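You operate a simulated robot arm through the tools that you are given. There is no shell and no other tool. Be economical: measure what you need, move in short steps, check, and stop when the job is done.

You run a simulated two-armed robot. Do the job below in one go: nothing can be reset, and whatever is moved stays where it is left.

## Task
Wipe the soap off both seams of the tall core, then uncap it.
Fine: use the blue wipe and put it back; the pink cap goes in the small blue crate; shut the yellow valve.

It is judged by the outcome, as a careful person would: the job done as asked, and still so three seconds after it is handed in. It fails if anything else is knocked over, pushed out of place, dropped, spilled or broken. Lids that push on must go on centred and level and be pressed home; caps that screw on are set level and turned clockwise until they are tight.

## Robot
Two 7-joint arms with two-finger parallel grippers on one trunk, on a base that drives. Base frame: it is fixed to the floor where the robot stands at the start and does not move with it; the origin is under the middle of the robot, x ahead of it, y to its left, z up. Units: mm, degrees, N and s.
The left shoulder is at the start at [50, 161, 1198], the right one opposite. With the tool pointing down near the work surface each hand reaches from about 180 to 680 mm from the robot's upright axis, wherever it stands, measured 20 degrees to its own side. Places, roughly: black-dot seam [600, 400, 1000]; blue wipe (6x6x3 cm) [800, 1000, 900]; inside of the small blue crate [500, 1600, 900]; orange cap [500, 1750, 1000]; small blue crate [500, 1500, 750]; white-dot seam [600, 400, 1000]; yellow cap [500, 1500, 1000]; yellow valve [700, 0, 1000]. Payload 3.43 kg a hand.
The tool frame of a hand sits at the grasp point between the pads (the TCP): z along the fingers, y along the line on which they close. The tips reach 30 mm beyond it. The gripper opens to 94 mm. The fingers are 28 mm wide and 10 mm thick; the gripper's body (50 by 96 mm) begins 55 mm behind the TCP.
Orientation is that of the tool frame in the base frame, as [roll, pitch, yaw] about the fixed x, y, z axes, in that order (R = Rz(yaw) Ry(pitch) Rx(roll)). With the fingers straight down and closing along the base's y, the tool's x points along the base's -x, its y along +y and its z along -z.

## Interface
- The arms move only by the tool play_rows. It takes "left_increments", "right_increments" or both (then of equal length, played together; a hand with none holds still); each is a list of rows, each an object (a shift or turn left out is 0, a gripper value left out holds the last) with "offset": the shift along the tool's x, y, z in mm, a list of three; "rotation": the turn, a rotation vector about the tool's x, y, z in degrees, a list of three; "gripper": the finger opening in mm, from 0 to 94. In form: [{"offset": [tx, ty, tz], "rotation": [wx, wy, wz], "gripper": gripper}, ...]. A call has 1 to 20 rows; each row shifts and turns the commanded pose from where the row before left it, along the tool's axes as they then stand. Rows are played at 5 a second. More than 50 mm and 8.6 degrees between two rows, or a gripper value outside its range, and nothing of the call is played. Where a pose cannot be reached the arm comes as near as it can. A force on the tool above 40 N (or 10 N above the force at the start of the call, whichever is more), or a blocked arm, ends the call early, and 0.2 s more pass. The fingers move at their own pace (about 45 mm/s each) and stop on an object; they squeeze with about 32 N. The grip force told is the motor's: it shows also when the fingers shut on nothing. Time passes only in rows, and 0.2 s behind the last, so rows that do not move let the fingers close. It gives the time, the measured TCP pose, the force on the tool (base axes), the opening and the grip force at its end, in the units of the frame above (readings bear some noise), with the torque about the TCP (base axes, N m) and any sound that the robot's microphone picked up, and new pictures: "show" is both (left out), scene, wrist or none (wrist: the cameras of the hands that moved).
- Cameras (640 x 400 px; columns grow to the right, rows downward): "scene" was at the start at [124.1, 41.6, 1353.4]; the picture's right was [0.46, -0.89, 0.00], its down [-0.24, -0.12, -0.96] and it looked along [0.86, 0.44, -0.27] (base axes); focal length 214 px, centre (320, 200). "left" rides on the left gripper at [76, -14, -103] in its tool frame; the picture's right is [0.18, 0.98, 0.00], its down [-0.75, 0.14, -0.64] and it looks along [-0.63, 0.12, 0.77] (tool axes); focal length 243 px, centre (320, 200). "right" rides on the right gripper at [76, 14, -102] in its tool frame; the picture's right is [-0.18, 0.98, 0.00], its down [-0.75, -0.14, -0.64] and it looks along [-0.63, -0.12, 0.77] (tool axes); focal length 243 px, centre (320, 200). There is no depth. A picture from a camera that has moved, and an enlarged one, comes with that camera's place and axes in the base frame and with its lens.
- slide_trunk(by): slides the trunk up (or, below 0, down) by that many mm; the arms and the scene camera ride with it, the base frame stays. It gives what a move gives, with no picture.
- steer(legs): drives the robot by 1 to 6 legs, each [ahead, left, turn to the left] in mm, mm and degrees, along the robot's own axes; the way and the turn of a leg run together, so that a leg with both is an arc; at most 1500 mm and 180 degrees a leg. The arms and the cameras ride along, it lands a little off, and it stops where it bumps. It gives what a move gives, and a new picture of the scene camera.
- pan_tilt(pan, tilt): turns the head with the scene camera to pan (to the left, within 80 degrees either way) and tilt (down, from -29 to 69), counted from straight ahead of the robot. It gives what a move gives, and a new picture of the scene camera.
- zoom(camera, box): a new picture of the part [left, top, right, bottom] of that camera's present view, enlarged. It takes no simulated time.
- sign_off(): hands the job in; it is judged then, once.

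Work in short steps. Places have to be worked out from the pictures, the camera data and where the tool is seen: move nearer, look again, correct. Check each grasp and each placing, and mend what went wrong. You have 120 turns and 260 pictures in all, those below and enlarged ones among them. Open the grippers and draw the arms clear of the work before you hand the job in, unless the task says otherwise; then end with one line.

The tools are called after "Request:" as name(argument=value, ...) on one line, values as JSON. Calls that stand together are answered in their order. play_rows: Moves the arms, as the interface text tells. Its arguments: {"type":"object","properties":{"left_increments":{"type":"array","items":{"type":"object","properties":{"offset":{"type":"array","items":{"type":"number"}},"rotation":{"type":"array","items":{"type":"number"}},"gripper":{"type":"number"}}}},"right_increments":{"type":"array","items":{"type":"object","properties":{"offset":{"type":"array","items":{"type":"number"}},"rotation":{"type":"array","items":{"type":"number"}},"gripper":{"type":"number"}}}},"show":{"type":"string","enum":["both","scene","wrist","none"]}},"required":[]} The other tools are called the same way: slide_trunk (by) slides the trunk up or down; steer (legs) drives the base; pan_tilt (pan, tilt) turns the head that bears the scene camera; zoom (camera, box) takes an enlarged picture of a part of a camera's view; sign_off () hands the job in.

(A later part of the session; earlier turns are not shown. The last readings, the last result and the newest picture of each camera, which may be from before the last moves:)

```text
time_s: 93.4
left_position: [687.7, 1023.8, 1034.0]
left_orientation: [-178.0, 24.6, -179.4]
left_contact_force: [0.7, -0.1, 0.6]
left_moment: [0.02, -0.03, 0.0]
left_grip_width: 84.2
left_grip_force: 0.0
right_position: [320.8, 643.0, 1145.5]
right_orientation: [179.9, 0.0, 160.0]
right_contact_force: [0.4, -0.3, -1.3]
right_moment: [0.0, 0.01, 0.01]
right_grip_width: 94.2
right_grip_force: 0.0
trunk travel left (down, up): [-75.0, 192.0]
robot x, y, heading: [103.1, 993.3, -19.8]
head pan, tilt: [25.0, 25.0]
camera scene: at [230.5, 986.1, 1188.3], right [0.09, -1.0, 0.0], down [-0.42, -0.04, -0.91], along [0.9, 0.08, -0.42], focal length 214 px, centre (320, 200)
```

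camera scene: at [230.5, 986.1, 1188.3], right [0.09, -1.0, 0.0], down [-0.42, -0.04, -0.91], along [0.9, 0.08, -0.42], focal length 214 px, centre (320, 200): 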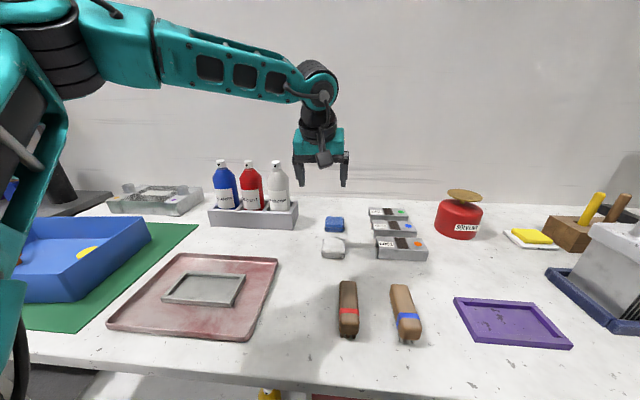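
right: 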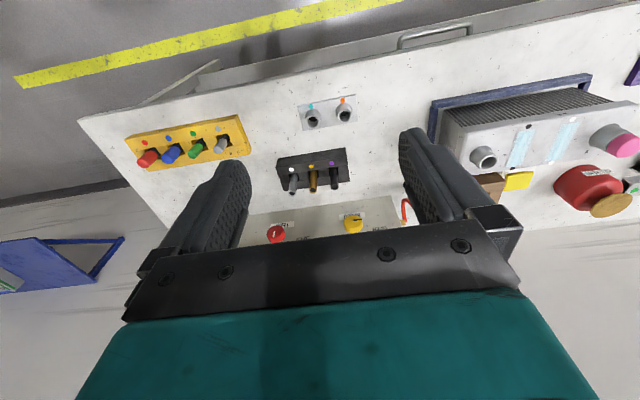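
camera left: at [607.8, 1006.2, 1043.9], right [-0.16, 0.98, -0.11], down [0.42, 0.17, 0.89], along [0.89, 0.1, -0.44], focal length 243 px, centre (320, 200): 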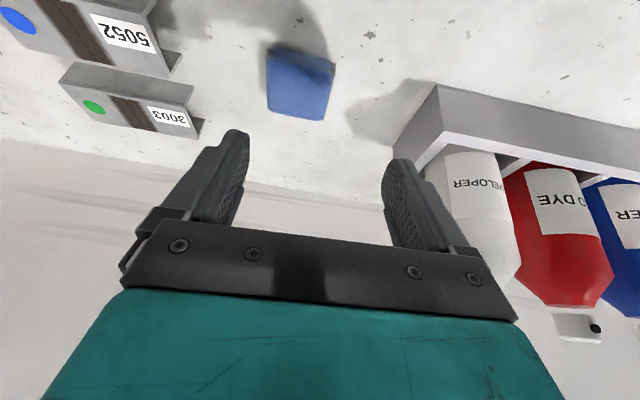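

Now move above the wipe.

Request:
play_rows(left_increments=[{"offset": [-13.5, -16.5, 0]}, {"offset": [-13.5, -16.5, 0]}, {"offset": [0, 0, 38]}, {"offset": [0, 0, 38]}, {}], show="wrist")

```text
time_s: 94.6
left_position: [743.0, 992.1, 976.0]
left_orientation: [-177.9, 24.7, -179.5]
left_contact_force: [-0.6, -0.2, -0.2]
left_moment: [0.04, 0.0, -0.01]
left_grip_width: 84.2
left_grip_force: 0.1
left hand out of reach, approached as far as the arm can: row 4
right_position: [321.0, 642.8, 1146.0]
right_orientation: [179.9, -0.1, 160.0]
right_contact_force: [0.2, 1.2, -0.3]
right_moment: [0.01, 0.02, 0.02]
right_grip_width: 94.0
right_grip_force: 0.0
trunk travel left (down, up): [-75.0, 192.0]
robot x, y, heading: [101.0, 992.4, -20.0]
head pan, tilt: [25.0, 25.0]
camera left: at [631.0, 980.0, 1038.8], right [-0.16, 0.98, -0.11], down [0.42, 0.17, 0.89], along [0.89, 0.1, -0.44], focal length 243 px, centre (320, 200)
```

left: 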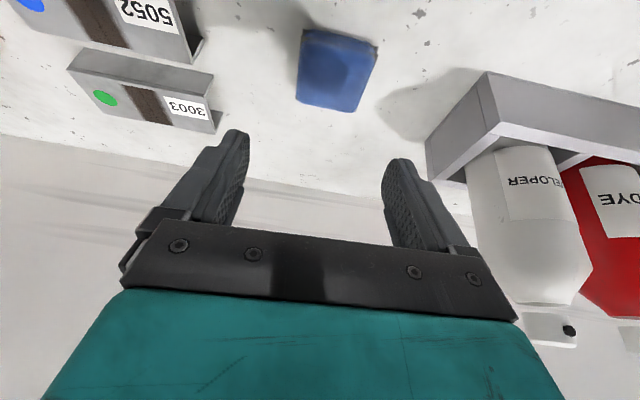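

Reached (743, 992, 976), wipe at about (755, 993). I use the remaining trunk travel to descend.

Request:
slide_trunk(by=-70)

Request:
play_rows(left_increments=[{"offset": [0, 0, 8]}, {}], show="both")

```text
time_s: 95.7
left_position: [742.8, 990.9, 907.9]
left_orientation: [-178.0, 24.7, -179.3]
left_contact_force: [0.8, 0.3, -1.1]
left_moment: [0.01, 0.03, 0.0]
left_grip_width: 84.1
left_grip_force: 0.0
right_position: [319.4, 642.5, 1075.2]
right_orientation: [180.0, -0.1, 160.0]
right_contact_force: [0.5, 0.7, -0.6]
right_moment: [0.02, 0.01, 0.0]
right_grip_width: 94.0
right_grip_force: 0.1
trunk travel left (down, up): [-5.0, 262.0]
robot x, y, heading: [103.3, 994.5, -20.0]
head pan, tilt: [25.0, 25.0]
```

```text
time_s: 96.3
left_position: [744.3, 992.2, 899.0]
left_orientation: [-177.8, 24.9, -179.4]
left_contact_force: [0.1, 0.1, 0.2]
left_moment: [0.02, -0.02, 0.02]
left_grip_width: 83.8
left_grip_force: 0.0
right_position: [320.6, 642.7, 1075.1]
right_orientation: [179.9, -0.1, 160.1]
right_contact_force: [-1.1, 0.2, -0.1]
right_moment: [0.01, 0.0, 0.02]
right_grip_width: 93.9
right_grip_force: 0.1
trunk travel left (down, up): [-5.0, 262.0]
robot x, y, heading: [102.5, 994.7, -19.7]
head pan, tilt: [25.0, 25.0]
camera scene: at [230.6, 986.0, 1118.2], right [0.09, -1.0, 0.0], down [-0.42, -0.04, -0.91], along [0.9, 0.08, -0.42], focal length 214 px, centre (320, 200)
camera left: at [633.4, 981.3, 961.7], right [-0.16, 0.98, -0.11], down [0.42, 0.17, 0.89], along [0.89, 0.1, -0.44], focal length 243 px, centre (320, 200)
```

scene: 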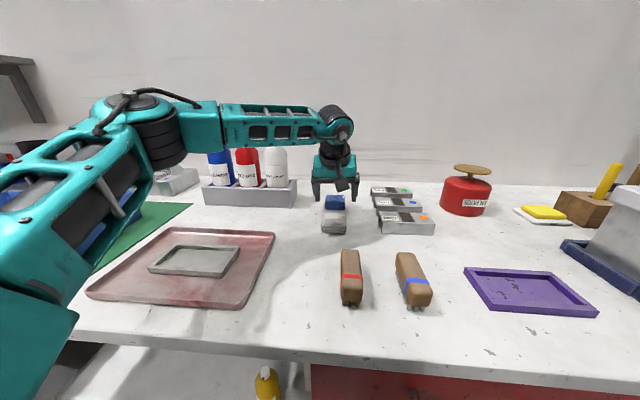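
left: 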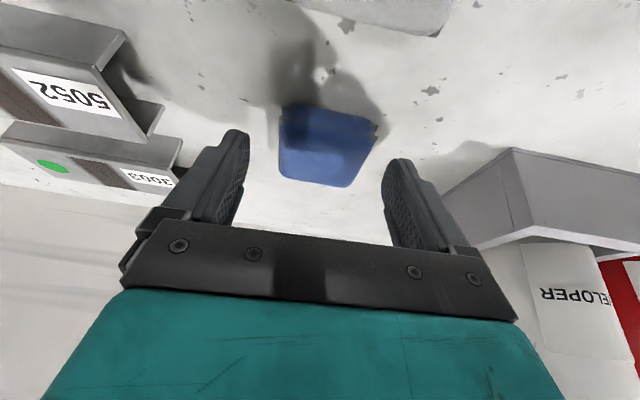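

Wipe is centred between the fingers (its centre ≈ (747, 993)). I lower 5 mm more and close.

Request:
play_rows(left_increments=[{"offset": [3, 0, 4.5]}, {"gripper": 40}, {"gripper": 40}, {"gripper": 40}, {"gripper": 40}, {}], show="wrist")

```text
time_s: 97.7
left_position: [744.3, 991.6, 893.7]
left_orientation: [-177.9, 24.8, -179.4]
left_contact_force: [-0.8, 0.2, 0.0]
left_moment: [0.0, -0.01, -0.01]
left_grip_width: 53.4
left_grip_force: 31.8
right_position: [319.7, 642.8, 1076.5]
right_orientation: [179.9, 0.1, 160.1]
right_contact_force: [-0.4, -0.4, 0.4]
right_moment: [0.01, 0.01, 0.02]
right_grip_width: 93.8
right_grip_force: 0.0
trunk travel left (down, up): [-5.0, 262.0]
robot x, y, heading: [99.9, 990.6, -20.0]
head pan, tilt: [25.0, 25.0]
camera left: at [632.5, 980.9, 956.3], right [-0.16, 0.98, -0.11], down [0.42, 0.17, 0.89], along [0.89, 0.1, -0.44], focal length 243 px, centre (320, 200)
```

left: 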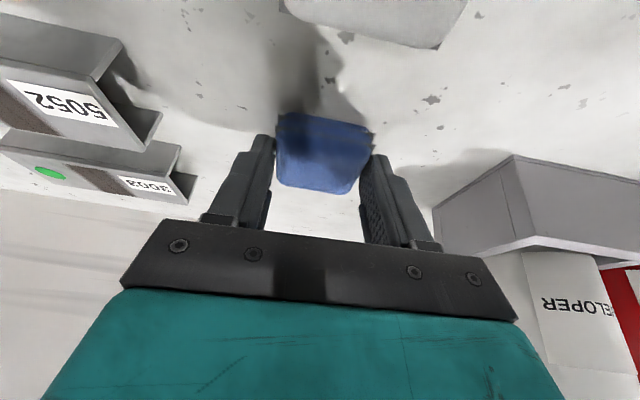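

Gripped (53 mm, 32 N). Lift with the trunk 150 mm and check it stays in hand.

Request:
slide_trunk(by=150)

Request:
zoom(camera="left", box=[160, 50, 480, 250])

```text
time_s: 99.4
left_position: [744.3, 991.2, 1044.0]
left_orientation: [-177.7, 24.9, -179.5]
left_contact_force: [0.6, 0.0, 0.0]
left_moment: [0.02, -0.01, -0.03]
left_grip_width: 54.1
left_grip_force: 31.6
right_position: [320.9, 642.6, 1224.9]
right_orientation: [179.9, 0.0, 160.0]
right_contact_force: [0.1, -0.4, -0.5]
right_moment: [-0.03, 0.02, 0.03]
right_grip_width: 94.1
right_grip_force: 0.1
trunk travel left (down, up): [-155.0, 112.0]
robot x, y, heading: [99.8, 995.9, -20.2]
head pan, tilt: [25.0, 25.0]
```

```text
2.00 times, centred on (320, 150) of left
camera zoom: at [632.6, 980.8, 1106.1], right [-0.16, 0.98, -0.11], down [0.42, 0.17, 0.89], along [0.89, 0.1, -0.44], focal length 485 px, centre (320, 300)
```

zoom: 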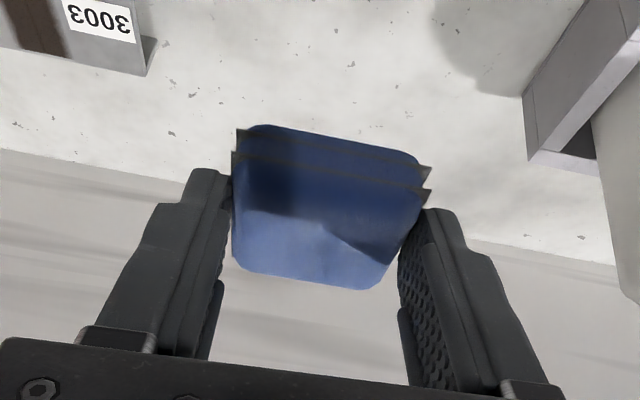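

Wipe held firmly. I raise a bit more, back off from the table, and drive right to the core.

Request:
slide_trunk(by=80)

Request:
steer(legs=[[-155, -56, 0], [198, -545, 0]])

```text
time_s: 100.6
left_position: [745.6, 991.9, 1125.6]
left_orientation: [-177.9, 24.8, -179.5]
left_contact_force: [0.5, 0.2, -0.3]
left_moment: [0.0, -0.02, -0.01]
left_grip_width: 53.8
left_grip_force: 32.4
right_position: [321.2, 642.6, 1304.5]
right_orientation: [179.9, -0.1, 159.9]
right_contact_force: [-0.4, -0.4, 0.8]
right_moment: [-0.01, 0.03, 0.0]
right_grip_width: 94.0
right_grip_force: 0.0
trunk travel left (down, up): [-235.0, 32.0]
robot x, y, heading: [99.2, 994.1, -19.9]
head pan, tilt: [25.0, 25.0]
```

```text
time_s: 104.9
left_position: [584.1, 420.1, 1123.8]
left_orientation: [-177.8, 24.9, -178.9]
left_contact_force: [-0.3, 0.0, -0.8]
left_moment: [-0.01, 0.02, 0.02]
left_grip_width: 53.8
left_grip_force: 32.2
right_position: [163.9, 67.6, 1304.7]
right_orientation: [179.8, 0.0, 160.5]
right_contact_force: [0.6, -0.4, -0.6]
right_moment: [0.03, -0.01, 0.0]
right_grip_width: 94.0
right_grip_force: 0.1
trunk travel left (down, up): [-235.0, 32.0]
robot x, y, heading: [-61.8, 413.5, -19.6]
head pan, tilt: [25.0, 25.0]
camera scene: at [70.7, 410.2, 1348.2], right [0.1, -1.0, 0.0], down [-0.42, -0.04, -0.91], along [0.9, 0.09, -0.42], focal length 214 px, centre (320, 200)
```

scene: 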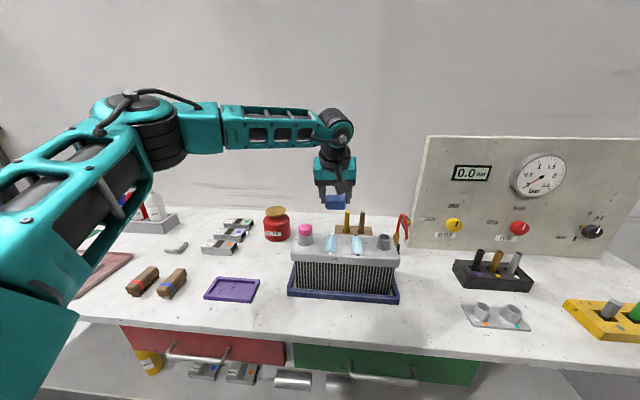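

In place above the core. I zoom on the core to refine the seam and port positions.

Request:
zoom(camera="scene", box=[270, 210, 430, 310])

Request:
zoom(camera="left", box=[0, 0, 640, 400])

```text
4.00 times, centred on (350, 260) of scene
camera zoom: at [70.7, 410.2, 1348.2], right [0.1, -1.0, 0.0], down [-0.42, -0.04, -0.91], along [0.9, 0.09, -0.42], focal length 858 px, centre (200, -40)
```

zoom: 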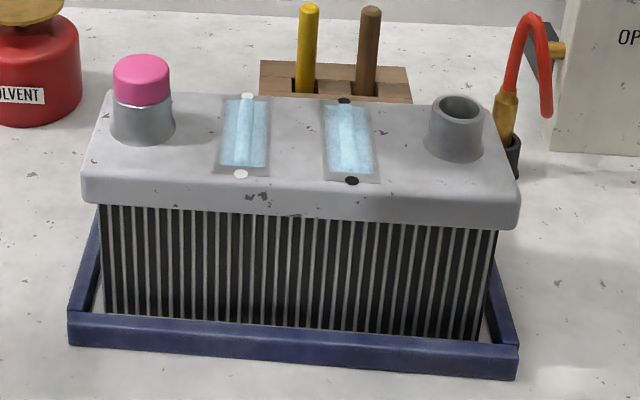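

```text
1.00 times, centred on (320, 200) of left
camera zoom: at [472.7, 408.3, 1186.3], right [-0.17, 0.98, -0.11], down [0.41, 0.17, 0.89], along [0.89, 0.11, -0.44], focal length 243 px, centre (320, 200)
```

zoom: 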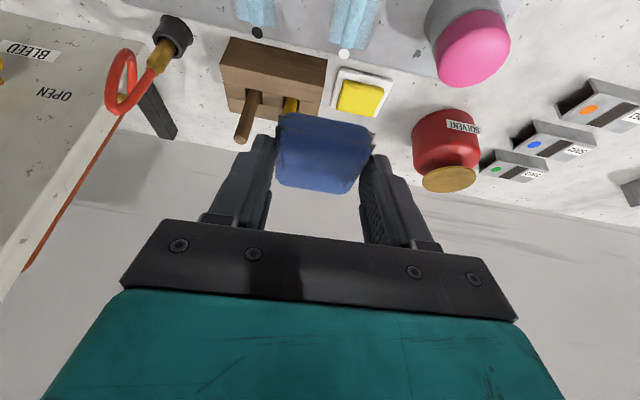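

Triangulated: core top z≈991, white seam y≈430, black seam y≈358, soap x≈520–597, pink cap centre (560, 500). I set the wipe over the white seam's middle, then lower by trunk.

Request:
play_rows(left_increments=[{"offset": [18, 5, -8.3]}, {"offset": [18, 5, -8.3]}], show="none")

Request:
slide_trunk(by=-72)

Request:
play_rows(left_increments=[{}], show="both")

```text
time_s: 105.5
left_position: [544.4, 431.3, 1124.6]
left_orientation: [-177.8, 24.8, -178.8]
left_contact_force: [-0.1, -0.8, -0.4]
left_moment: [0.0, -0.02, -0.02]
left_grip_width: 53.7
left_grip_force: 31.9
right_position: [163.3, 67.8, 1305.6]
right_orientation: [-180.0, 0.0, 160.5]
right_contact_force: [-0.3, -0.6, -0.3]
right_moment: [0.01, 0.0, 0.0]
right_grip_width: 94.1
right_grip_force: 0.1
trunk travel left (down, up): [-235.0, 32.0]
robot x, y, heading: [-57.0, 416.6, -19.5]
head pan, tilt: [25.0, 25.0]
```

```text
time_s: 106.6
left_position: [544.9, 430.0, 1053.9]
left_orientation: [-177.8, 24.7, -178.8]
left_contact_force: [0.4, -0.2, 0.2]
left_moment: [0.01, -0.01, 0.02]
left_grip_width: 53.6
left_grip_force: 31.7
right_position: [163.8, 68.6, 1233.1]
right_orientation: [-180.0, 0.1, 160.5]
right_contact_force: [0.6, 0.1, -0.6]
right_moment: [0.0, 0.01, -0.01]
right_grip_width: 93.8
right_grip_force: 0.1
trunk travel left (down, up): [-163.0, 104.0]
robot x, y, heading: [-60.7, 414.7, -19.5]
head pan, tilt: [25.0, 25.0]
```

```text
time_s: 107.0
left_position: [544.3, 429.8, 1051.0]
left_orientation: [-177.9, 24.8, -178.9]
left_contact_force: [0.3, 0.0, 0.5]
left_moment: [0.01, -0.02, 0.03]
left_grip_width: 53.7
left_grip_force: 32.2
right_position: [163.1, 67.4, 1234.1]
right_orientation: [180.0, 0.1, 160.4]
right_contact_force: [-0.3, -0.8, 0.4]
right_moment: [0.03, -0.01, 0.01]
right_grip_width: 94.0
right_grip_force: 0.1
trunk travel left (down, up): [-163.0, 104.0]
robot x, y, heading: [-60.8, 417.7, -19.4]
head pan, tilt: [25.0, 25.0]
camera scene: at [70.6, 410.6, 1276.3], right [0.1, -1.0, 0.0], down [-0.42, -0.04, -0.91], along [0.9, 0.09, -0.42], focal length 214 px, centre (320, 200)
camera left: at [432.9, 418.5, 1113.6], right [-0.17, 0.98, -0.11], down [0.41, 0.17, 0.89], along [0.89, 0.11, -0.44], focal length 243 px, centre (320, 200)
```

scene: 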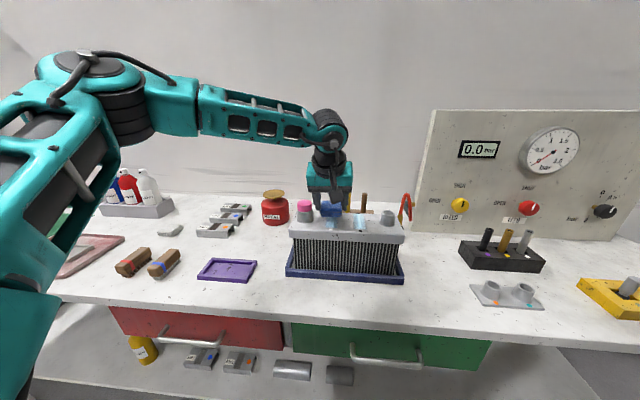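
left: 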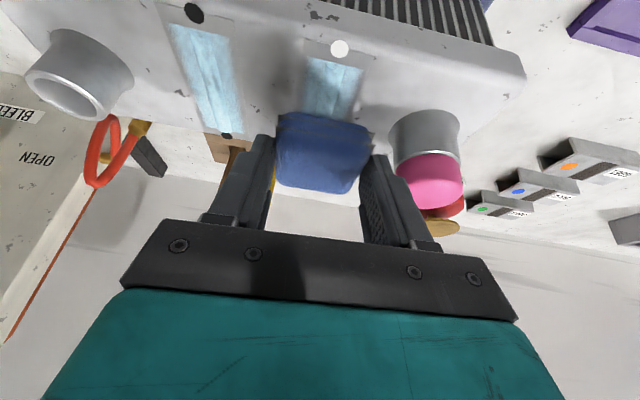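

Seam location confirmed at (509…600, 430). I lower gently to contact.

Request:
play_rows(left_increments=[{"offset": [2.1, 0, 4.5]}, {"offset": [2.1, 0, 4.5]}, {"offset": [2.1, 0, 4.5]}, {}], show="none")

```text
time_s: 108.0
left_position: [544.1, 429.6, 1037.8]
left_orientation: [-177.9, 24.7, -179.0]
left_contact_force: [1.1, 0.4, 0.9]
left_moment: [0.04, -0.01, -0.02]
left_grip_width: 53.8
left_grip_force: 32.1
right_position: [162.4, 67.3, 1233.6]
right_orientation: [-179.9, 0.0, 160.5]
right_contact_force: [0.4, -0.1, 0.5]
right_moment: [-0.04, -0.02, 0.02]
right_grip_width: 93.9
right_grip_force: 0.0
trunk travel left (down, up): [-163.0, 104.0]
robot x, y, heading: [-56.2, 414.3, -19.5]
head pan, tilt: [25.0, 25.0]
```

Not in contact yet; a few 3 mm steps more.

Request:
play_rows(left_increments=[{"offset": [1.3, 0, 2.7]}, {"offset": [1.3, 0, 2.7]}, {}], show="none")

Request:
play_rows(left_increments=[{"offset": [0.9, 0, 1.8]}, {}], show="wrist")

```text
time_s: 108.8
left_position: [544.3, 428.6, 1036.6]
left_orientation: [-177.5, 25.4, -178.8]
left_contact_force: [3.2, 4.1, 28.3]
left_moment: [0.92, -0.04, -0.07]
left_grip_width: 53.8
left_grip_force: 31.2
right_position: [161.5, 67.3, 1233.6]
right_orientation: [179.9, 0.1, 160.5]
right_contact_force: [1.1, 0.5, -0.1]
right_moment: [0.02, 0.01, 0.01]
right_grip_width: 94.1
right_grip_force: 0.2
trunk travel left (down, up): [-163.0, 104.0]
robot x, y, heading: [-58.6, 417.4, -19.5]
head pan, tilt: [25.0, 25.0]
```

```text
time_s: 109.4
left_position: [543.6, 428.1, 1035.5]
left_orientation: [-177.5, 25.5, -178.8]
left_contact_force: [4.8, 2.6, 35.0]
left_moment: [0.76, -0.06, -0.04]
left_grip_width: 53.7
left_grip_force: 31.6
right_position: [160.6, 67.3, 1233.6]
right_orientation: [179.9, 0.3, 160.5]
right_contact_force: [0.2, -0.3, 0.6]
right_moment: [-0.01, 0.0, 0.03]
right_grip_width: 94.1
right_grip_force: 0.1
trunk travel left (down, up): [-163.0, 104.0]
robot x, y, heading: [-61.4, 415.2, -19.3]
head pan, tilt: [25.0, 25.0]
camera left: at [431.0, 417.1, 1095.8], right [-0.17, 0.98, -0.12], down [0.4, 0.18, 0.9], along [0.9, 0.1, -0.42], focal length 243 px, centre (320, 200)
```

left: 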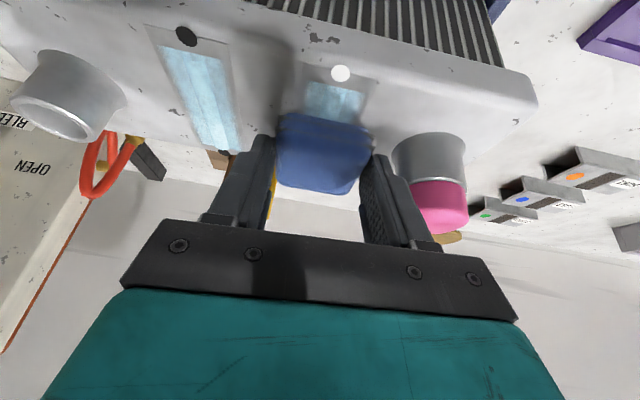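

Contact at ~35 N; I ease 2.5 mm, then stroke back and forth along the seam.

Request:
play_rows(left_increments=[{"offset": [-1.1, 0, -2.3]}, {}, {"offset": [10, 0, -4.7]}, {"offset": [10, 0, -4.7]}, {"offset": [8, 0, -3.7]}], show="none")

Request:
play_rows(left_increments=[{"offset": [-10, 0, 4.7]}, {"offset": [-10, 0, 4.7]}, {"offset": [-10, 0, 4.7]}, {"offset": [-10, 0, 4.7]}, {"offset": [-10, 0, 4.7]}, {"offset": [-10, 0, 4.7]}], show="wrist")

```text
time_s: 110.6
left_position: [514.0, 429.3, 1035.3]
left_orientation: [-177.6, 25.3, -178.8]
left_contact_force: [9.5, -0.6, 27.2]
left_moment: [0.3, -0.47, -0.12]
left_grip_width: 53.8
left_grip_force: 31.9
right_position: [163.5, 67.8, 1233.2]
right_orientation: [179.8, 0.1, 160.4]
right_contact_force: [1.3, 0.6, -0.1]
right_moment: [0.0, -0.04, 0.0]
right_grip_width: 93.9
right_grip_force: 0.1
trunk travel left (down, up): [-163.0, 104.0]
robot x, y, heading: [-59.9, 416.2, -19.4]
head pan, tilt: [25.0, 25.0]
```

```text
time_s: 112.0
left_position: [578.0, 428.8, 1034.4]
left_orientation: [-177.6, 25.1, -178.9]
left_contact_force: [-9.6, -0.6, 21.6]
left_moment: [0.25, 0.17, 0.05]
left_grip_width: 53.7
left_grip_force: 31.9
right_position: [158.9, 65.8, 1234.1]
right_orientation: [179.9, 0.2, 160.5]
right_contact_force: [0.0, 0.1, 0.7]
right_moment: [-0.01, 0.0, -0.02]
right_grip_width: 93.9
right_grip_force: 0.1
trunk travel left (down, up): [-163.0, 104.0]
robot x, y, heading: [-56.5, 415.2, -19.5]
head pan, tilt: [25.0, 25.0]
camera left: at [465.3, 417.7, 1096.1], right [-0.17, 0.98, -0.11], down [0.41, 0.17, 0.9], along [0.9, 0.1, -0.43], focal length 243 px, centre (320, 200)
```

left: 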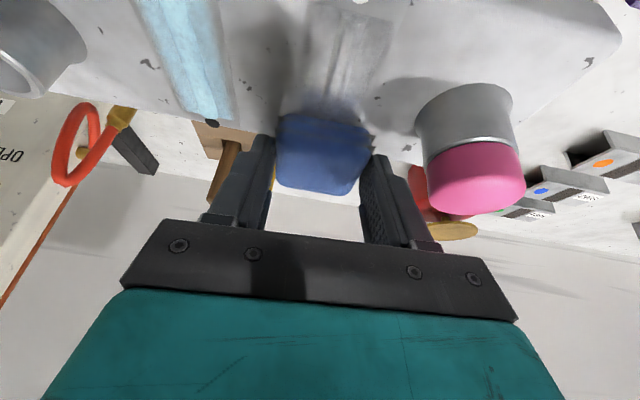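

Soap is coming off well. One more forward bit and a full return stroke.

Request:
play_rows(left_increments=[{"offset": [-8, 0, 3.7]}, {"offset": [10, 0, -4.7]}, {"offset": [10, 0, -4.7]}, {"offset": [10, 0, -4.7]}, {"offset": [10, 0, -4.7]}, {"offset": [10, 0, -4.7]}, {"offset": [10, 0, -4.7]}, {"offset": [10, 0, -4.7]}, {"offset": [-8, 0, 3.7]}, {"offset": [-10, 0, 4.7]}, {"offset": [-10, 0, 4.7]}, {"offset": [-10, 0, 4.7]}, {"offset": [-10, 0, 4.7]}, {"offset": [-10, 0, 4.7]}, {"offset": [-10, 0, 4.7]}], show="none")

Request:
play_rows(left_increments=[{"offset": [-5, 0, -12]}, {"offset": [-5, 0, -12]}], show="both")

```text
time_s: 115.2
left_position: [586.2, 429.2, 1033.8]
left_orientation: [-177.8, 25.1, -178.9]
left_contact_force: [-8.1, -1.3, 17.7]
left_moment: [0.2, 0.25, 0.05]
left_grip_width: 53.9
left_grip_force: 32.0
right_position: [160.3, 66.9, 1233.5]
right_orientation: [179.9, 0.2, 160.5]
right_contact_force: [0.7, 0.9, -0.4]
right_moment: [-0.02, 0.0, -0.02]
right_grip_width: 94.0
right_grip_force: 0.1
trunk travel left (down, up): [-163.0, 104.0]
robot x, y, heading: [-60.1, 416.5, -19.4]
head pan, tilt: [25.0, 25.0]
```

```text
time_s: 115.8
left_position: [585.7, 432.3, 1056.0]
left_orientation: [-178.0, 24.8, -178.9]
left_contact_force: [0.8, -0.5, -0.6]
left_moment: [0.04, 0.0, -0.01]
left_grip_width: 53.7
left_grip_force: 32.0
right_position: [163.9, 68.2, 1233.5]
right_orientation: [180.0, 0.0, 160.5]
right_contact_force: [-0.4, 0.5, 0.8]
right_moment: [0.0, 0.02, -0.04]
right_grip_width: 94.0
right_grip_force: 0.1
trunk travel left (down, up): [-163.0, 104.0]
robot x, y, heading: [-60.8, 414.5, -19.7]
head pan, tilt: [25.0, 25.0]
camera scene: at [70.8, 410.5, 1276.1], right [0.1, -1.0, 0.0], down [-0.42, -0.04, -0.91], along [0.9, 0.09, -0.42], focal length 214 px, centre (320, 200)
camera left: at [473.8, 419.4, 1118.0], right [-0.17, 0.98, -0.11], down [0.42, 0.17, 0.89], along [0.89, 0.11, -0.44], focal length 243 px, centre (320, 200)
```

scene: 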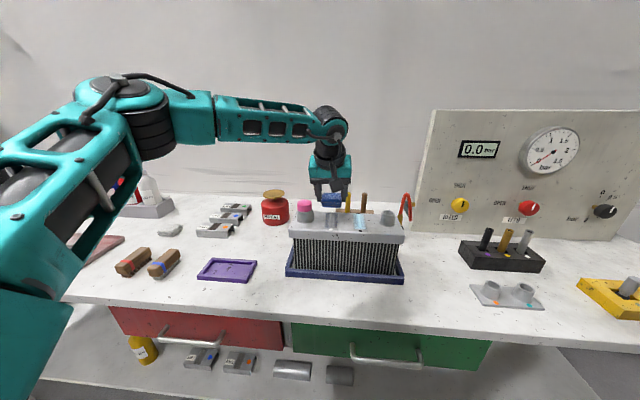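
left: 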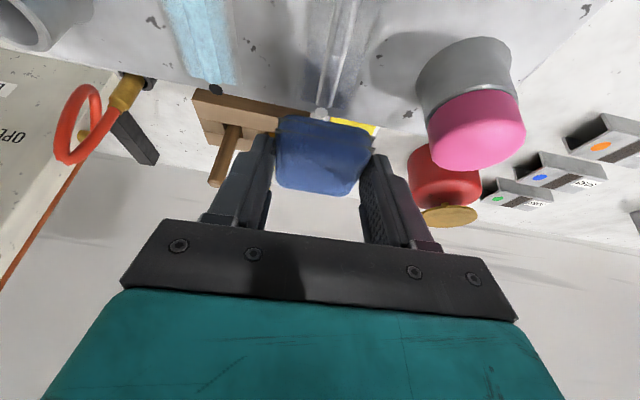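

The white seam is clean. I shift the base 72 mm right for the black seam.

Request:
steer(legs=[[24, -70, 0]])

Request:
zoom(camera="left", box=[160, 0, 480, 200])

```text
time_s: 116.8
left_position: [585.2, 356.4, 1058.2]
left_orientation: [-177.9, 24.7, -179.0]
left_contact_force: [0.2, -0.1, -0.6]
left_moment: [0.03, 0.01, -0.05]
left_grip_width: 53.9
left_grip_force: 32.0
right_position: [162.7, -6.2, 1232.7]
right_orientation: [179.9, 0.0, 160.4]
right_contact_force: [-0.1, 0.4, -0.3]
right_moment: [-0.01, -0.02, 0.04]
right_grip_width: 93.9
right_grip_force: 0.0
trunk travel left (down, up): [-163.0, 104.0]
robot x, y, heading: [-61.9, 342.4, -19.3]
head pan, tilt: [25.0, 25.0]
camera scene: at [69.9, 336.3, 1276.2], right [0.09, -1.0, 0.0], down [-0.42, -0.04, -0.91], along [0.9, 0.09, -0.42], focal length 214 px, centre (320, 200)
```

scene: 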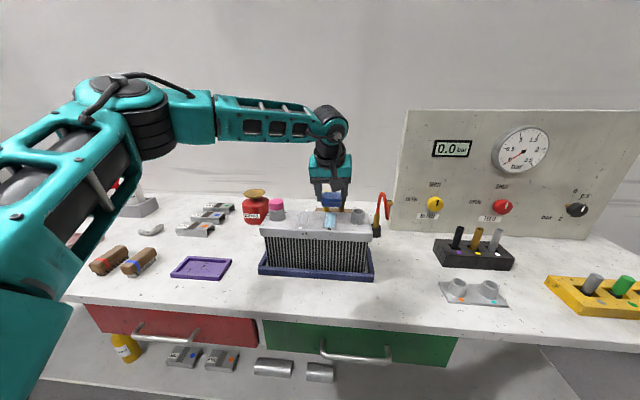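

```text
2.00 times, centred on (320, 100) of left
camera zoom: at [472.8, 344.6, 1119.3], right [-0.17, 0.98, -0.11], down [0.41, 0.17, 0.89], along [0.89, 0.11, -0.43], focal length 485 px, centre (320, 400)
```

zoom: 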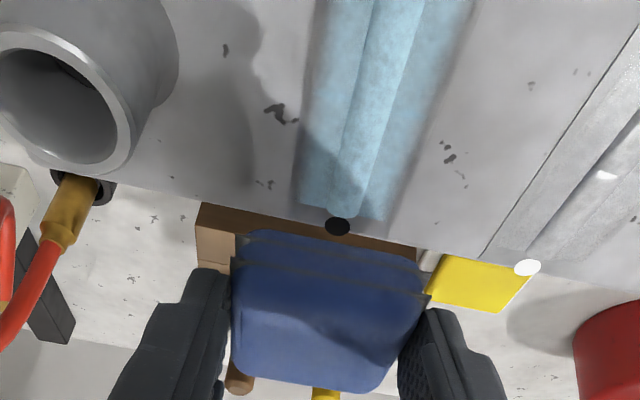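

Aligned on the black seam. Lower to contact.

Request:
play_rows(left_increments=[{"offset": [9, 0, -4.2]}, {"offset": [2.1, 0, 4.5]}, {"offset": [2.1, 0, 4.5]}, {"offset": [2.1, 0, 4.5]}, {"offset": [1.7, 0, 3.6]}, {}], show="none")

Request:
play_rows(left_increments=[{"offset": [1.3, 0, 2.7]}, {}], show="none")

```text
time_s: 118.2
left_position: [575.3, 356.8, 1037.6]
left_orientation: [-177.8, 24.8, -178.9]
left_contact_force: [-0.3, 0.5, 0.2]
left_moment: [0.01, 0.0, 0.04]
left_grip_width: 53.9
left_grip_force: 32.2
right_position: [161.5, -5.1, 1233.1]
right_orientation: [179.9, 0.0, 160.4]
right_contact_force: [0.6, 0.2, 0.3]
right_moment: [-0.02, -0.02, -0.05]
right_grip_width: 94.1
right_grip_force: 0.0
trunk travel left (down, up): [-163.0, 104.0]
robot x, y, heading: [-59.5, 342.2, -19.7]
head pan, tilt: [25.0, 25.0]
```

```text
time_s: 118.8
left_position: [575.7, 356.4, 1035.2]
left_orientation: [-177.8, 24.7, -178.9]
left_contact_force: [0.6, -0.4, -1.0]
left_moment: [0.04, -0.01, 0.02]
left_grip_width: 54.2
left_grip_force: 31.8
right_position: [162.0, -4.8, 1233.3]
right_orientation: [-180.0, 0.0, 160.4]
right_contact_force: [0.2, 0.1, -0.6]
right_moment: [-0.01, 0.02, 0.01]
right_grip_width: 93.9
right_grip_force: 0.0
trunk travel left (down, up): [-163.0, 104.0]
robot x, y, heading: [-58.7, 342.4, -19.6]
head pan, tilt: [25.0, 25.0]
```

Not yet touching; 2 mm more steps.

Request:
play_rows(left_increments=[{"offset": [0.9, 0, 1.8]}, {"offset": [0.4, 0, 0.9]}, {}], show="none")

```text
time_s: 119.7
left_position: [575.3, 356.0, 1035.0]
left_orientation: [-177.7, 25.0, -178.9]
left_contact_force: [1.5, 1.6, 10.5]
left_moment: [0.28, -0.16, -0.06]
left_grip_width: 53.8
left_grip_force: 31.4
right_position: [161.7, -6.6, 1233.5]
right_orientation: [179.9, 0.1, 160.4]
right_contact_force: [-0.4, 0.5, -0.4]
right_moment: [-0.01, -0.01, 0.01]
right_grip_width: 94.2
right_grip_force: 0.0
trunk travel left (down, up): [-163.0, 104.0]
robot x, y, heading: [-63.2, 342.9, -19.7]
head pan, tilt: [25.0, 25.0]
```

Contact ~10 N. Press a touch more and stroke the full seam both ways, twice.

Request:
play_rows(left_increments=[{"offset": [-9.4, 0, 6]}, {"offset": [10, 0, -4.7]}, {"offset": [10, 0, -4.7]}, {"offset": [10, 0, -4.7]}, {"offset": [10, 0, -4.7]}, {"offset": [10, 0, -4.7]}, {"offset": [10, 0, -4.7]}, {"offset": [7, 0, -3.3]}, {"offset": [-7, 0, 3.3]}, {"offset": [-10, 0, 4.7]}, {"offset": [-10, 0, 4.7]}, {"offset": [-10, 0, 4.7]}, {"offset": [-10, 0, 4.7]}, {"offset": [-10, 0, 4.7]}, {"offset": [-10, 0, 4.7]}], show="wrist")

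Request:
play_rows(left_increments=[{"offset": [10, 0, -4.7]}, {"offset": [10, 0, -4.7]}, {"offset": [10, 0, -4.7]}, {"offset": [10, 0, -4.7]}, {"offset": [10, 0, -4.7]}, {"offset": [10, 0, -4.7]}, {"offset": [7, 0, -3.3]}, {"offset": [-7, 0, 3.3]}, {"offset": [-10, 0, 4.7]}, {"offset": [-10, 0, 4.7]}, {"offset": [-10, 0, 4.7]}, {"offset": [-10, 0, 4.7]}, {"offset": [-10, 0, 4.7]}, {"offset": [-10, 0, 4.7]}, {"offset": [-5, 0, -12]}, {"offset": [-5, 0, -12]}, {"offset": [-5, 0, -20]}], show="both")

```text
time_s: 122.8
left_position: [583.3, 355.6, 1033.1]
left_orientation: [-177.8, 24.9, -178.9]
left_contact_force: [-6.8, -0.1, 16.6]
left_moment: [0.36, 0.21, 0.13]
left_grip_width: 53.8
left_grip_force: 31.9
right_position: [160.0, -5.2, 1233.7]
right_orientation: [179.9, 0.2, 160.3]
right_contact_force: [-1.0, 0.6, 0.8]
right_moment: [0.01, -0.03, 0.01]
right_grip_width: 94.3
right_grip_force: 0.1
trunk travel left (down, up): [-163.0, 104.0]
robot x, y, heading: [-54.4, 343.6, -19.6]
head pan, tilt: [25.0, 25.0]
camera left: at [471.4, 344.1, 1095.2], right [-0.17, 0.98, -0.11], down [0.41, 0.17, 0.9], along [0.9, 0.11, -0.43], focal length 243 px, centre (320, 200)
```

left: 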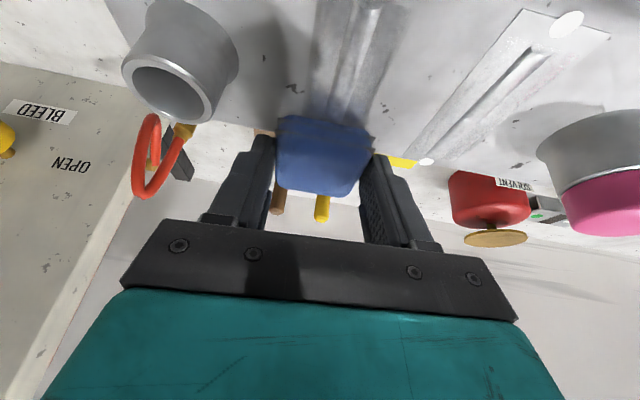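

```text
time_s: 126.5
left_position: [581.4, 358.5, 1077.3]
left_orientation: [-177.8, 24.7, -178.9]
left_contact_force: [0.2, 0.5, -0.2]
left_moment: [-0.01, 0.03, 0.01]
left_grip_width: 54.0
left_grip_force: 32.5
right_position: [161.3, -3.8, 1233.6]
right_orientation: [180.0, 0.0, 160.4]
right_contact_force: [-0.2, -0.4, 0.1]
right_moment: [0.04, -0.02, 0.01]
right_grip_width: 94.2
right_grip_force: 0.2
trunk travel left (down, up): [-163.0, 104.0]
robot x, y, heading: [-58.1, 343.8, -19.8]
head pan, tilt: [25.0, 25.0]
camera scene: at [69.5, 337.1, 1276.2], right [0.1, -1.0, 0.0], down [-0.42, -0.04, -0.91], along [0.9, 0.09, -0.42], focal length 214 px, centre (320, 200)
camera left: at [468.7, 346.2, 1139.1], right [-0.17, 0.98, -0.11], down [0.41, 0.17, 0.89], along [0.89, 0.11, -0.44], focal length 243 px, centre (320, 200)
```

scene: 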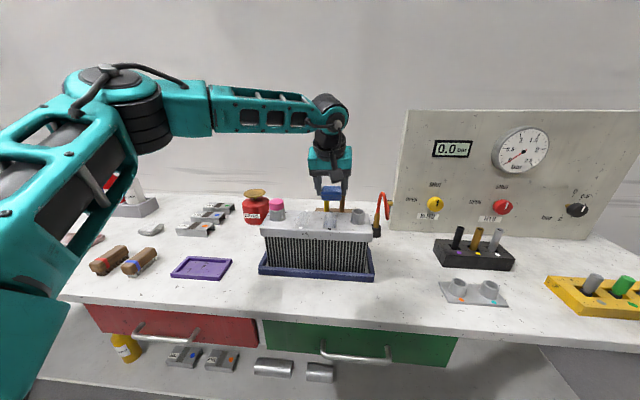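
left: 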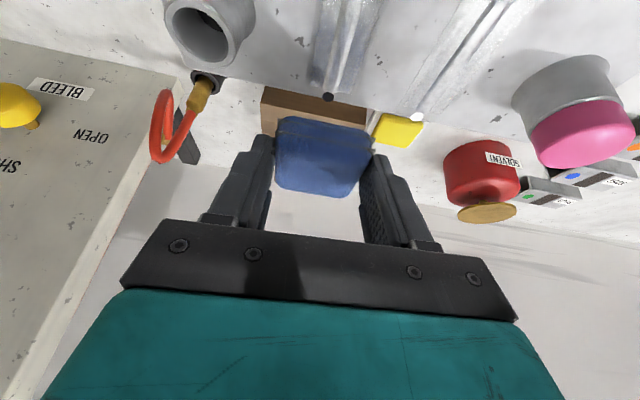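

Both seams look clean; I zoom to verify fully.

Request:
zoom(camera="scene", box=[256, 190, 384, 270])

Request:
zoom(camera="left", box=[280, 0, 540, 140])

```text
5.00 times, centred on (320, 230) of scene
camera zoom: at [69.5, 337.1, 1276.2], right [0.1, -1.0, 0.0], down [-0.42, -0.04, -0.91], along [0.9, 0.09, -0.42], focal length 1072 px, centre (320, 50)
```

zoom: 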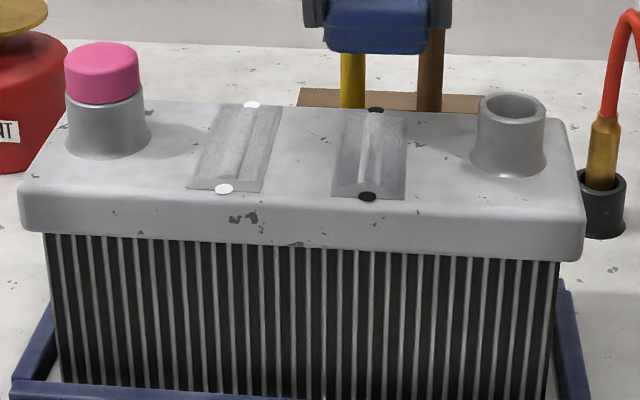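

```text
2.46 times, centred on (410, 70) of left
camera zoom: at [468.7, 346.2, 1139.1], right [-0.17, 0.98, -0.11], down [0.41, 0.17, 0.89], along [0.89, 0.11, -0.44], focal length 597 px, centre (98, 520)
```

zoom: 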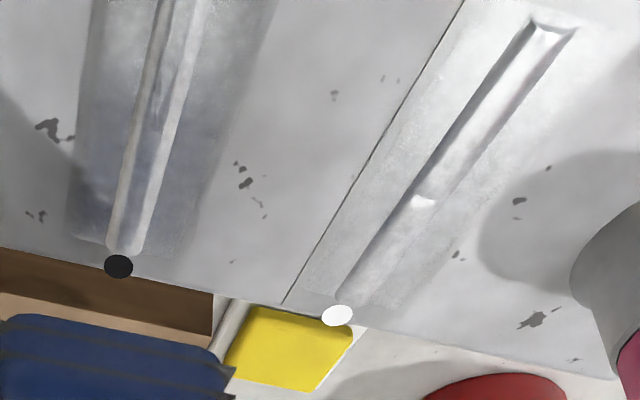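

Both seams are clean. Raise, and drive back to return the wipe to its spot.

Request:
slide_trunk(by=60)

Request:
steer(legs=[[-214, 596, 0], [148, 53, 0]])

```text
time_s: 127.5
left_position: [582.3, 357.9, 1137.4]
left_orientation: [-177.7, 24.8, -178.9]
left_contact_force: [0.5, 0.7, -0.4]
left_moment: [-0.01, 0.02, 0.0]
left_grip_width: 53.8
left_grip_force: 32.0
right_position: [163.4, -7.3, 1293.6]
right_orientation: [180.0, 0.0, 160.4]
right_contact_force: [0.2, -0.2, -0.5]
right_moment: [0.03, -0.02, -0.02]
right_grip_width: 93.9
right_grip_force: 0.1
trunk travel left (down, up): [-223.0, 44.0]
robot x, y, heading: [-64.0, 341.1, -19.3]
head pan, tilt: [25.0, 25.0]
```

```text
time_s: 132.0
left_position: [736.7, 987.4, 1137.6]
left_orientation: [-177.8, 24.8, -179.2]
left_contact_force: [0.2, 0.1, -0.1]
left_moment: [-0.01, 0.01, -0.02]
left_grip_width: 53.6
left_grip_force: 32.3
right_position: [315.1, 625.5, 1293.5]
right_orientation: [179.9, 0.0, 160.3]
right_contact_force: [-0.8, 0.8, -0.4]
right_moment: [-0.01, 0.03, 0.01]
right_grip_width: 93.9
right_grip_force: 0.0
trunk travel left (down, up): [-223.0, 44.0]
robot x, y, heading: [95.1, 975.8, -19.7]
head pan, tilt: [25.0, 25.0]
camera scene: at [225.3, 968.6, 1336.1], right [0.09, -1.0, 0.0], down [-0.42, -0.04, -0.91], along [0.9, 0.08, -0.42], focal length 214 px, centre (320, 200)
```

scene: 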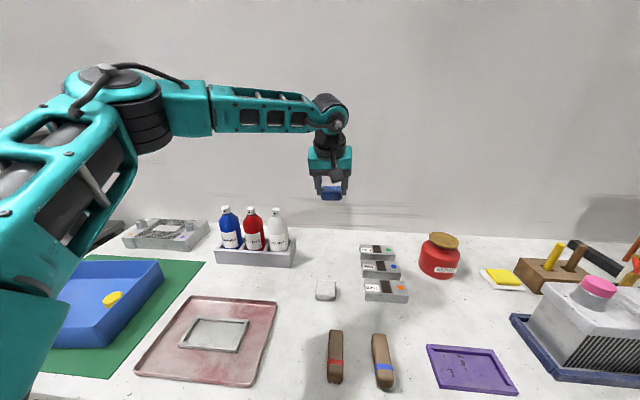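

Fine-tune the hand over the original spot while high.

Request:
play_rows(left_increments=[{"offset": [-7, 4.6, 3.2]}, {"offset": [4.5, 0, 9.5]}, {"offset": [4.5, 0, 9.5]}, {}], show="none")

Request:
slide_trunk(by=-190)

Request:
play_rows(left_increments=[{}], show="both")

```text
time_s: 133.0
left_position: [742.5, 990.2, 1116.4]
left_orientation: [-177.8, 24.9, -179.3]
left_contact_force: [-0.1, -0.5, -1.2]
left_moment: [0.01, 0.0, 0.04]
left_grip_width: 53.4
left_grip_force: 31.7
right_position: [315.1, 625.5, 1293.3]
right_orientation: [179.9, 0.0, 160.2]
right_contact_force: [-0.2, 0.2, -1.0]
right_moment: [-0.01, -0.05, 0.02]
right_grip_width: 93.9
right_grip_force: 0.0
trunk travel left (down, up): [-223.0, 44.0]
robot x, y, heading: [93.3, 974.7, -19.7]
head pan, tilt: [25.0, 25.0]
```

```text
time_s: 135.1
left_position: [742.2, 990.4, 925.8]
left_orientation: [-177.9, 24.8, -179.2]
left_contact_force: [-0.5, -0.6, -0.8]
left_moment: [-0.02, 0.02, 0.0]
left_grip_width: 53.4
left_grip_force: 31.9
right_position: [315.5, 625.5, 1104.0]
right_orientation: [-180.0, -0.1, 160.2]
right_contact_force: [-0.1, -0.7, 0.1]
right_moment: [-0.01, -0.03, -0.01]
right_grip_width: 94.2
right_grip_force: 0.1
trunk travel left (down, up): [-33.0, 234.0]
robot x, y, heading: [95.3, 975.6, -19.8]
head pan, tilt: [25.0, 25.0]
```

```text
time_s: 135.5
left_position: [743.8, 990.3, 927.3]
left_orientation: [-177.8, 24.8, -179.2]
left_contact_force: [0.7, 0.2, -0.6]
left_moment: [0.0, 0.0, 0.01]
left_grip_width: 53.7
left_grip_force: 31.7
right_position: [315.2, 627.0, 1104.1]
right_orientation: [180.0, -0.1, 160.3]
right_contact_force: [-0.9, -0.5, -0.1]
right_moment: [-0.01, 0.02, -0.02]
right_grip_width: 93.9
right_grip_force: 0.0
trunk travel left (down, up): [-33.0, 234.0]
robot x, y, heading: [94.2, 977.1, -20.0]
head pan, tilt: [25.0, 25.0]
camera scene: at [224.5, 968.6, 1146.3], right [0.09, -1.0, 0.0], down [-0.42, -0.04, -0.91], along [0.9, 0.08, -0.42], focal length 214 px, centre (320, 200)
camera left: at [630.9, 979.6, 988.6], right [-0.17, 0.98, -0.11], down [0.41, 0.17, 0.89], along [0.89, 0.1, -0.43], focal length 243 px, centre (320, 200)
```

scene: 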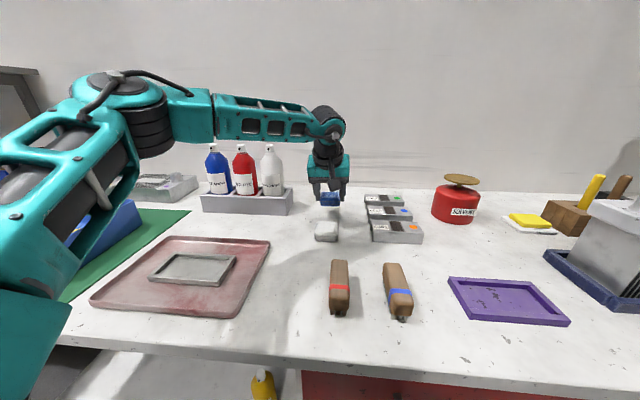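
left: 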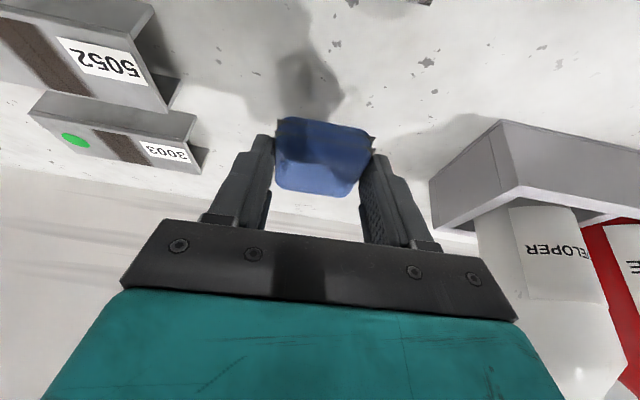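

Above its original spot; lower 29 mm with the trunk, then touch down gently.

Request:
slide_trunk(by=-29)

Request:
play_rows(left_increments=[{"offset": [1, 1, 2]}, {"offset": [0.8, 0, 1.6]}, {}], show="none")

```text
time_s: 136.2
left_position: [742.6, 991.4, 897.9]
left_orientation: [-177.9, 24.8, -179.2]
left_contact_force: [-0.1, -0.2, -0.8]
left_moment: [0.01, 0.02, -0.01]
left_grip_width: 53.7
left_grip_force: 32.2
right_position: [314.6, 625.1, 1073.9]
right_orientation: [-179.9, 0.0, 160.2]
right_contact_force: [0.3, 0.0, -0.8]
right_moment: [0.06, 0.05, -0.02]
right_grip_width: 94.2
right_grip_force: 0.1
trunk travel left (down, up): [-4.0, 263.0]
robot x, y, heading: [96.0, 976.3, -20.0]
head pan, tilt: [25.0, 25.0]
```

```text
time_s: 137.0
left_position: [743.2, 992.9, 894.4]
left_orientation: [-177.8, 24.9, -179.2]
left_contact_force: [0.0, 0.1, -0.2]
left_moment: [-0.01, 0.04, -0.01]
left_grip_width: 53.8
left_grip_force: 31.9
right_position: [315.0, 625.3, 1073.7]
right_orientation: [-180.0, 0.0, 160.2]
right_contact_force: [-0.6, -0.2, -0.3]
right_moment: [0.02, 0.03, -0.02]
right_grip_width: 94.1
right_grip_force: 0.0
trunk travel left (down, up): [-4.0, 263.0]
robot x, y, heading: [95.8, 971.1, -19.7]
head pan, tilt: [25.0, 25.0]
```

One millimetre more and release, opening to 84 mm only.

Request:
play_rows(left_increments=[{"offset": [0.7, 0, 1.4]}, {}], show="none")

Request:
play_rows(left_increments=[{"gripper": 70}, {"gripper": 80}, {"gripper": 84}, {}], show="none")

Request:
slide_trunk(by=120)

Request:
zoom(camera="scene", box=[200, 120, 520, 320])

```text
time_s: 137.6
left_position: [742.6, 991.7, 892.5]
left_orientation: [-177.8, 24.7, -179.1]
left_contact_force: [-0.2, -0.8, -0.4]
left_moment: [0.0, -0.04, 0.03]
left_grip_width: 54.1
left_grip_force: 32.0
right_position: [317.0, 625.3, 1074.7]
right_orientation: [-180.0, -0.1, 160.3]
right_contact_force: [0.4, -0.2, 0.5]
right_moment: [-0.01, 0.01, -0.01]
right_grip_width: 94.2
right_grip_force: 0.0
trunk travel left (down, up): [-4.0, 263.0]
robot x, y, heading: [95.0, 973.6, -19.5]
head pan, tilt: [25.0, 25.0]
```

```text
time_s: 138.6
left_position: [742.0, 992.5, 892.9]
left_orientation: [-177.8, 24.7, -179.2]
left_contact_force: [-0.5, 0.0, 0.1]
left_moment: [-0.01, 0.03, -0.01]
left_grip_width: 84.3
left_grip_force: 0.0
right_position: [314.5, 625.1, 1075.3]
right_orientation: [180.0, -0.2, 160.2]
right_contact_force: [0.2, -0.5, 0.3]
right_moment: [0.03, 0.0, 0.01]
right_grip_width: 94.0
right_grip_force: 0.1
trunk travel left (down, up): [-4.0, 263.0]
robot x, y, heading: [92.6, 973.9, -19.8]
head pan, tilt: [25.0, 25.0]
```

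```text
time_s: 140.1
left_position: [742.0, 990.6, 1012.2]
left_orientation: [-177.8, 24.9, -179.2]
left_contact_force: [-0.4, -0.5, -0.4]
left_moment: [-0.02, -0.01, -0.01]
left_grip_width: 84.2
left_grip_force: 0.1
right_position: [314.9, 625.0, 1194.8]
right_orientation: [180.0, 0.0, 160.2]
right_contact_force: [0.0, -0.1, -0.1]
right_moment: [0.0, 0.02, -0.01]
right_grip_width: 94.3
right_grip_force: 0.0
trunk travel left (down, up): [-124.0, 143.0]
robot x, y, heading: [94.4, 973.1, -19.8]
head pan, tilt: [25.0, 25.0]
```

```text
2.00 times, centred on (360, 220) of scene
camera zoom: at [224.6, 968.6, 1237.2], right [0.09, -1.0, 0.0], down [-0.42, -0.04, -0.91], along [0.9, 0.08, -0.42], focal length 429 px, centre (240, 160)
```

zoom: 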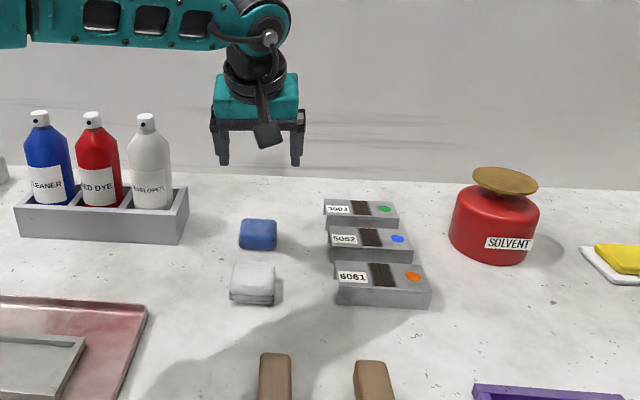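

Wipe is back where it was. I lift, set the hand vertical, and pull in a little, then drive to the cap.

Request:
slide_trunk(by=100)

Request:
play_rows(left_increments=[{"offset": [0, 0, -30]}, {"offset": [20, 0, 0], "rotation": [0, 8.3, 0]}, {"offset": [30, 0, 0], "rotation": [0, 8.3, 0]}, {"offset": [40, 0, 0], "rotation": [0, 8.3, 0]}, {"offset": [45, 0, 0]}], show="none")

Request:
steer(legs=[[-140, -50, 0], [168, -462, 0]])

```text
time_s: 141.4
left_position: [744.0, 991.5, 1112.0]
left_orientation: [-177.8, 24.8, -179.2]
left_contact_force: [-0.2, -0.8, -0.5]
left_moment: [-0.01, 0.03, -0.01]
left_grip_width: 84.2
left_grip_force: 0.0
right_position: [315.4, 625.2, 1294.0]
right_orientation: [-180.0, 0.0, 160.2]
right_contact_force: [1.0, 0.0, 0.3]
right_moment: [0.0, 0.0, 0.02]
right_grip_width: 94.1
right_grip_force: 0.0
trunk travel left (down, up): [-224.0, 43.0]
robot x, y, heading: [93.5, 972.6, -19.8]
head pan, tilt: [25.0, 25.0]
```

```text
time_s: 142.6
left_position: [597.7, 990.8, 1118.5]
left_orientation: [-178.0, -0.1, 179.9]
left_contact_force: [0.2, 0.2, -0.6]
left_moment: [-0.02, -0.02, -0.01]
left_grip_width: 84.1
left_grip_force: 0.0
right_position: [313.7, 625.6, 1294.6]
right_orientation: [-179.9, 0.1, 160.2]
right_contact_force: [-0.9, -0.3, -0.5]
right_moment: [-0.02, 0.0, 0.01]
right_grip_width: 93.8
right_grip_force: 0.0
trunk travel left (down, up): [-224.0, 43.0]
robot x, y, heading: [92.7, 974.4, -19.8]
head pan, tilt: [25.0, 25.0]
```

```text
time_s: 146.5
left_position: [453.7, 499.0, 1118.5]
left_orientation: [-178.0, -0.1, -179.9]
left_contact_force: [-0.5, -0.8, -0.2]
left_moment: [0.03, -0.02, 0.0]
left_grip_width: 84.0
left_grip_force: 0.1
right_position: [169.8, 133.1, 1293.8]
right_orientation: [180.0, 0.0, 160.3]
right_contact_force: [-1.0, -0.3, -0.3]
right_moment: [-0.02, 0.0, 0.01]
right_grip_width: 94.4
right_grip_force: 0.1
trunk travel left (down, up): [-224.0, 43.0]
robot x, y, heading: [-52.6, 483.8, -19.7]
head pan, tilt: [25.0, 25.0]
camera scene: at [78.1, 475.3, 1337.2], right [0.09, -1.0, 0.0], down [-0.42, -0.04, -0.91], along [0.9, 0.08, -0.42], focal length 214 px, centre (320, 200)
```

scene: 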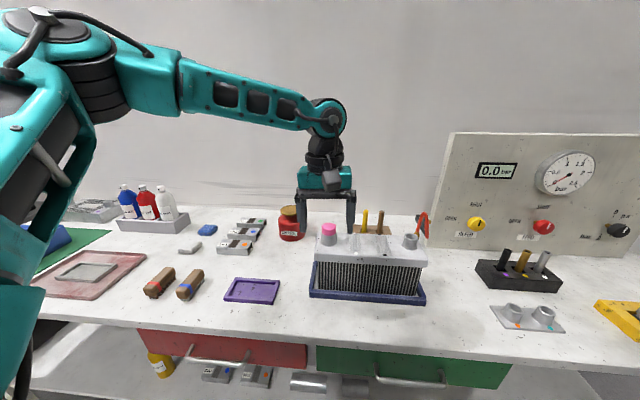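

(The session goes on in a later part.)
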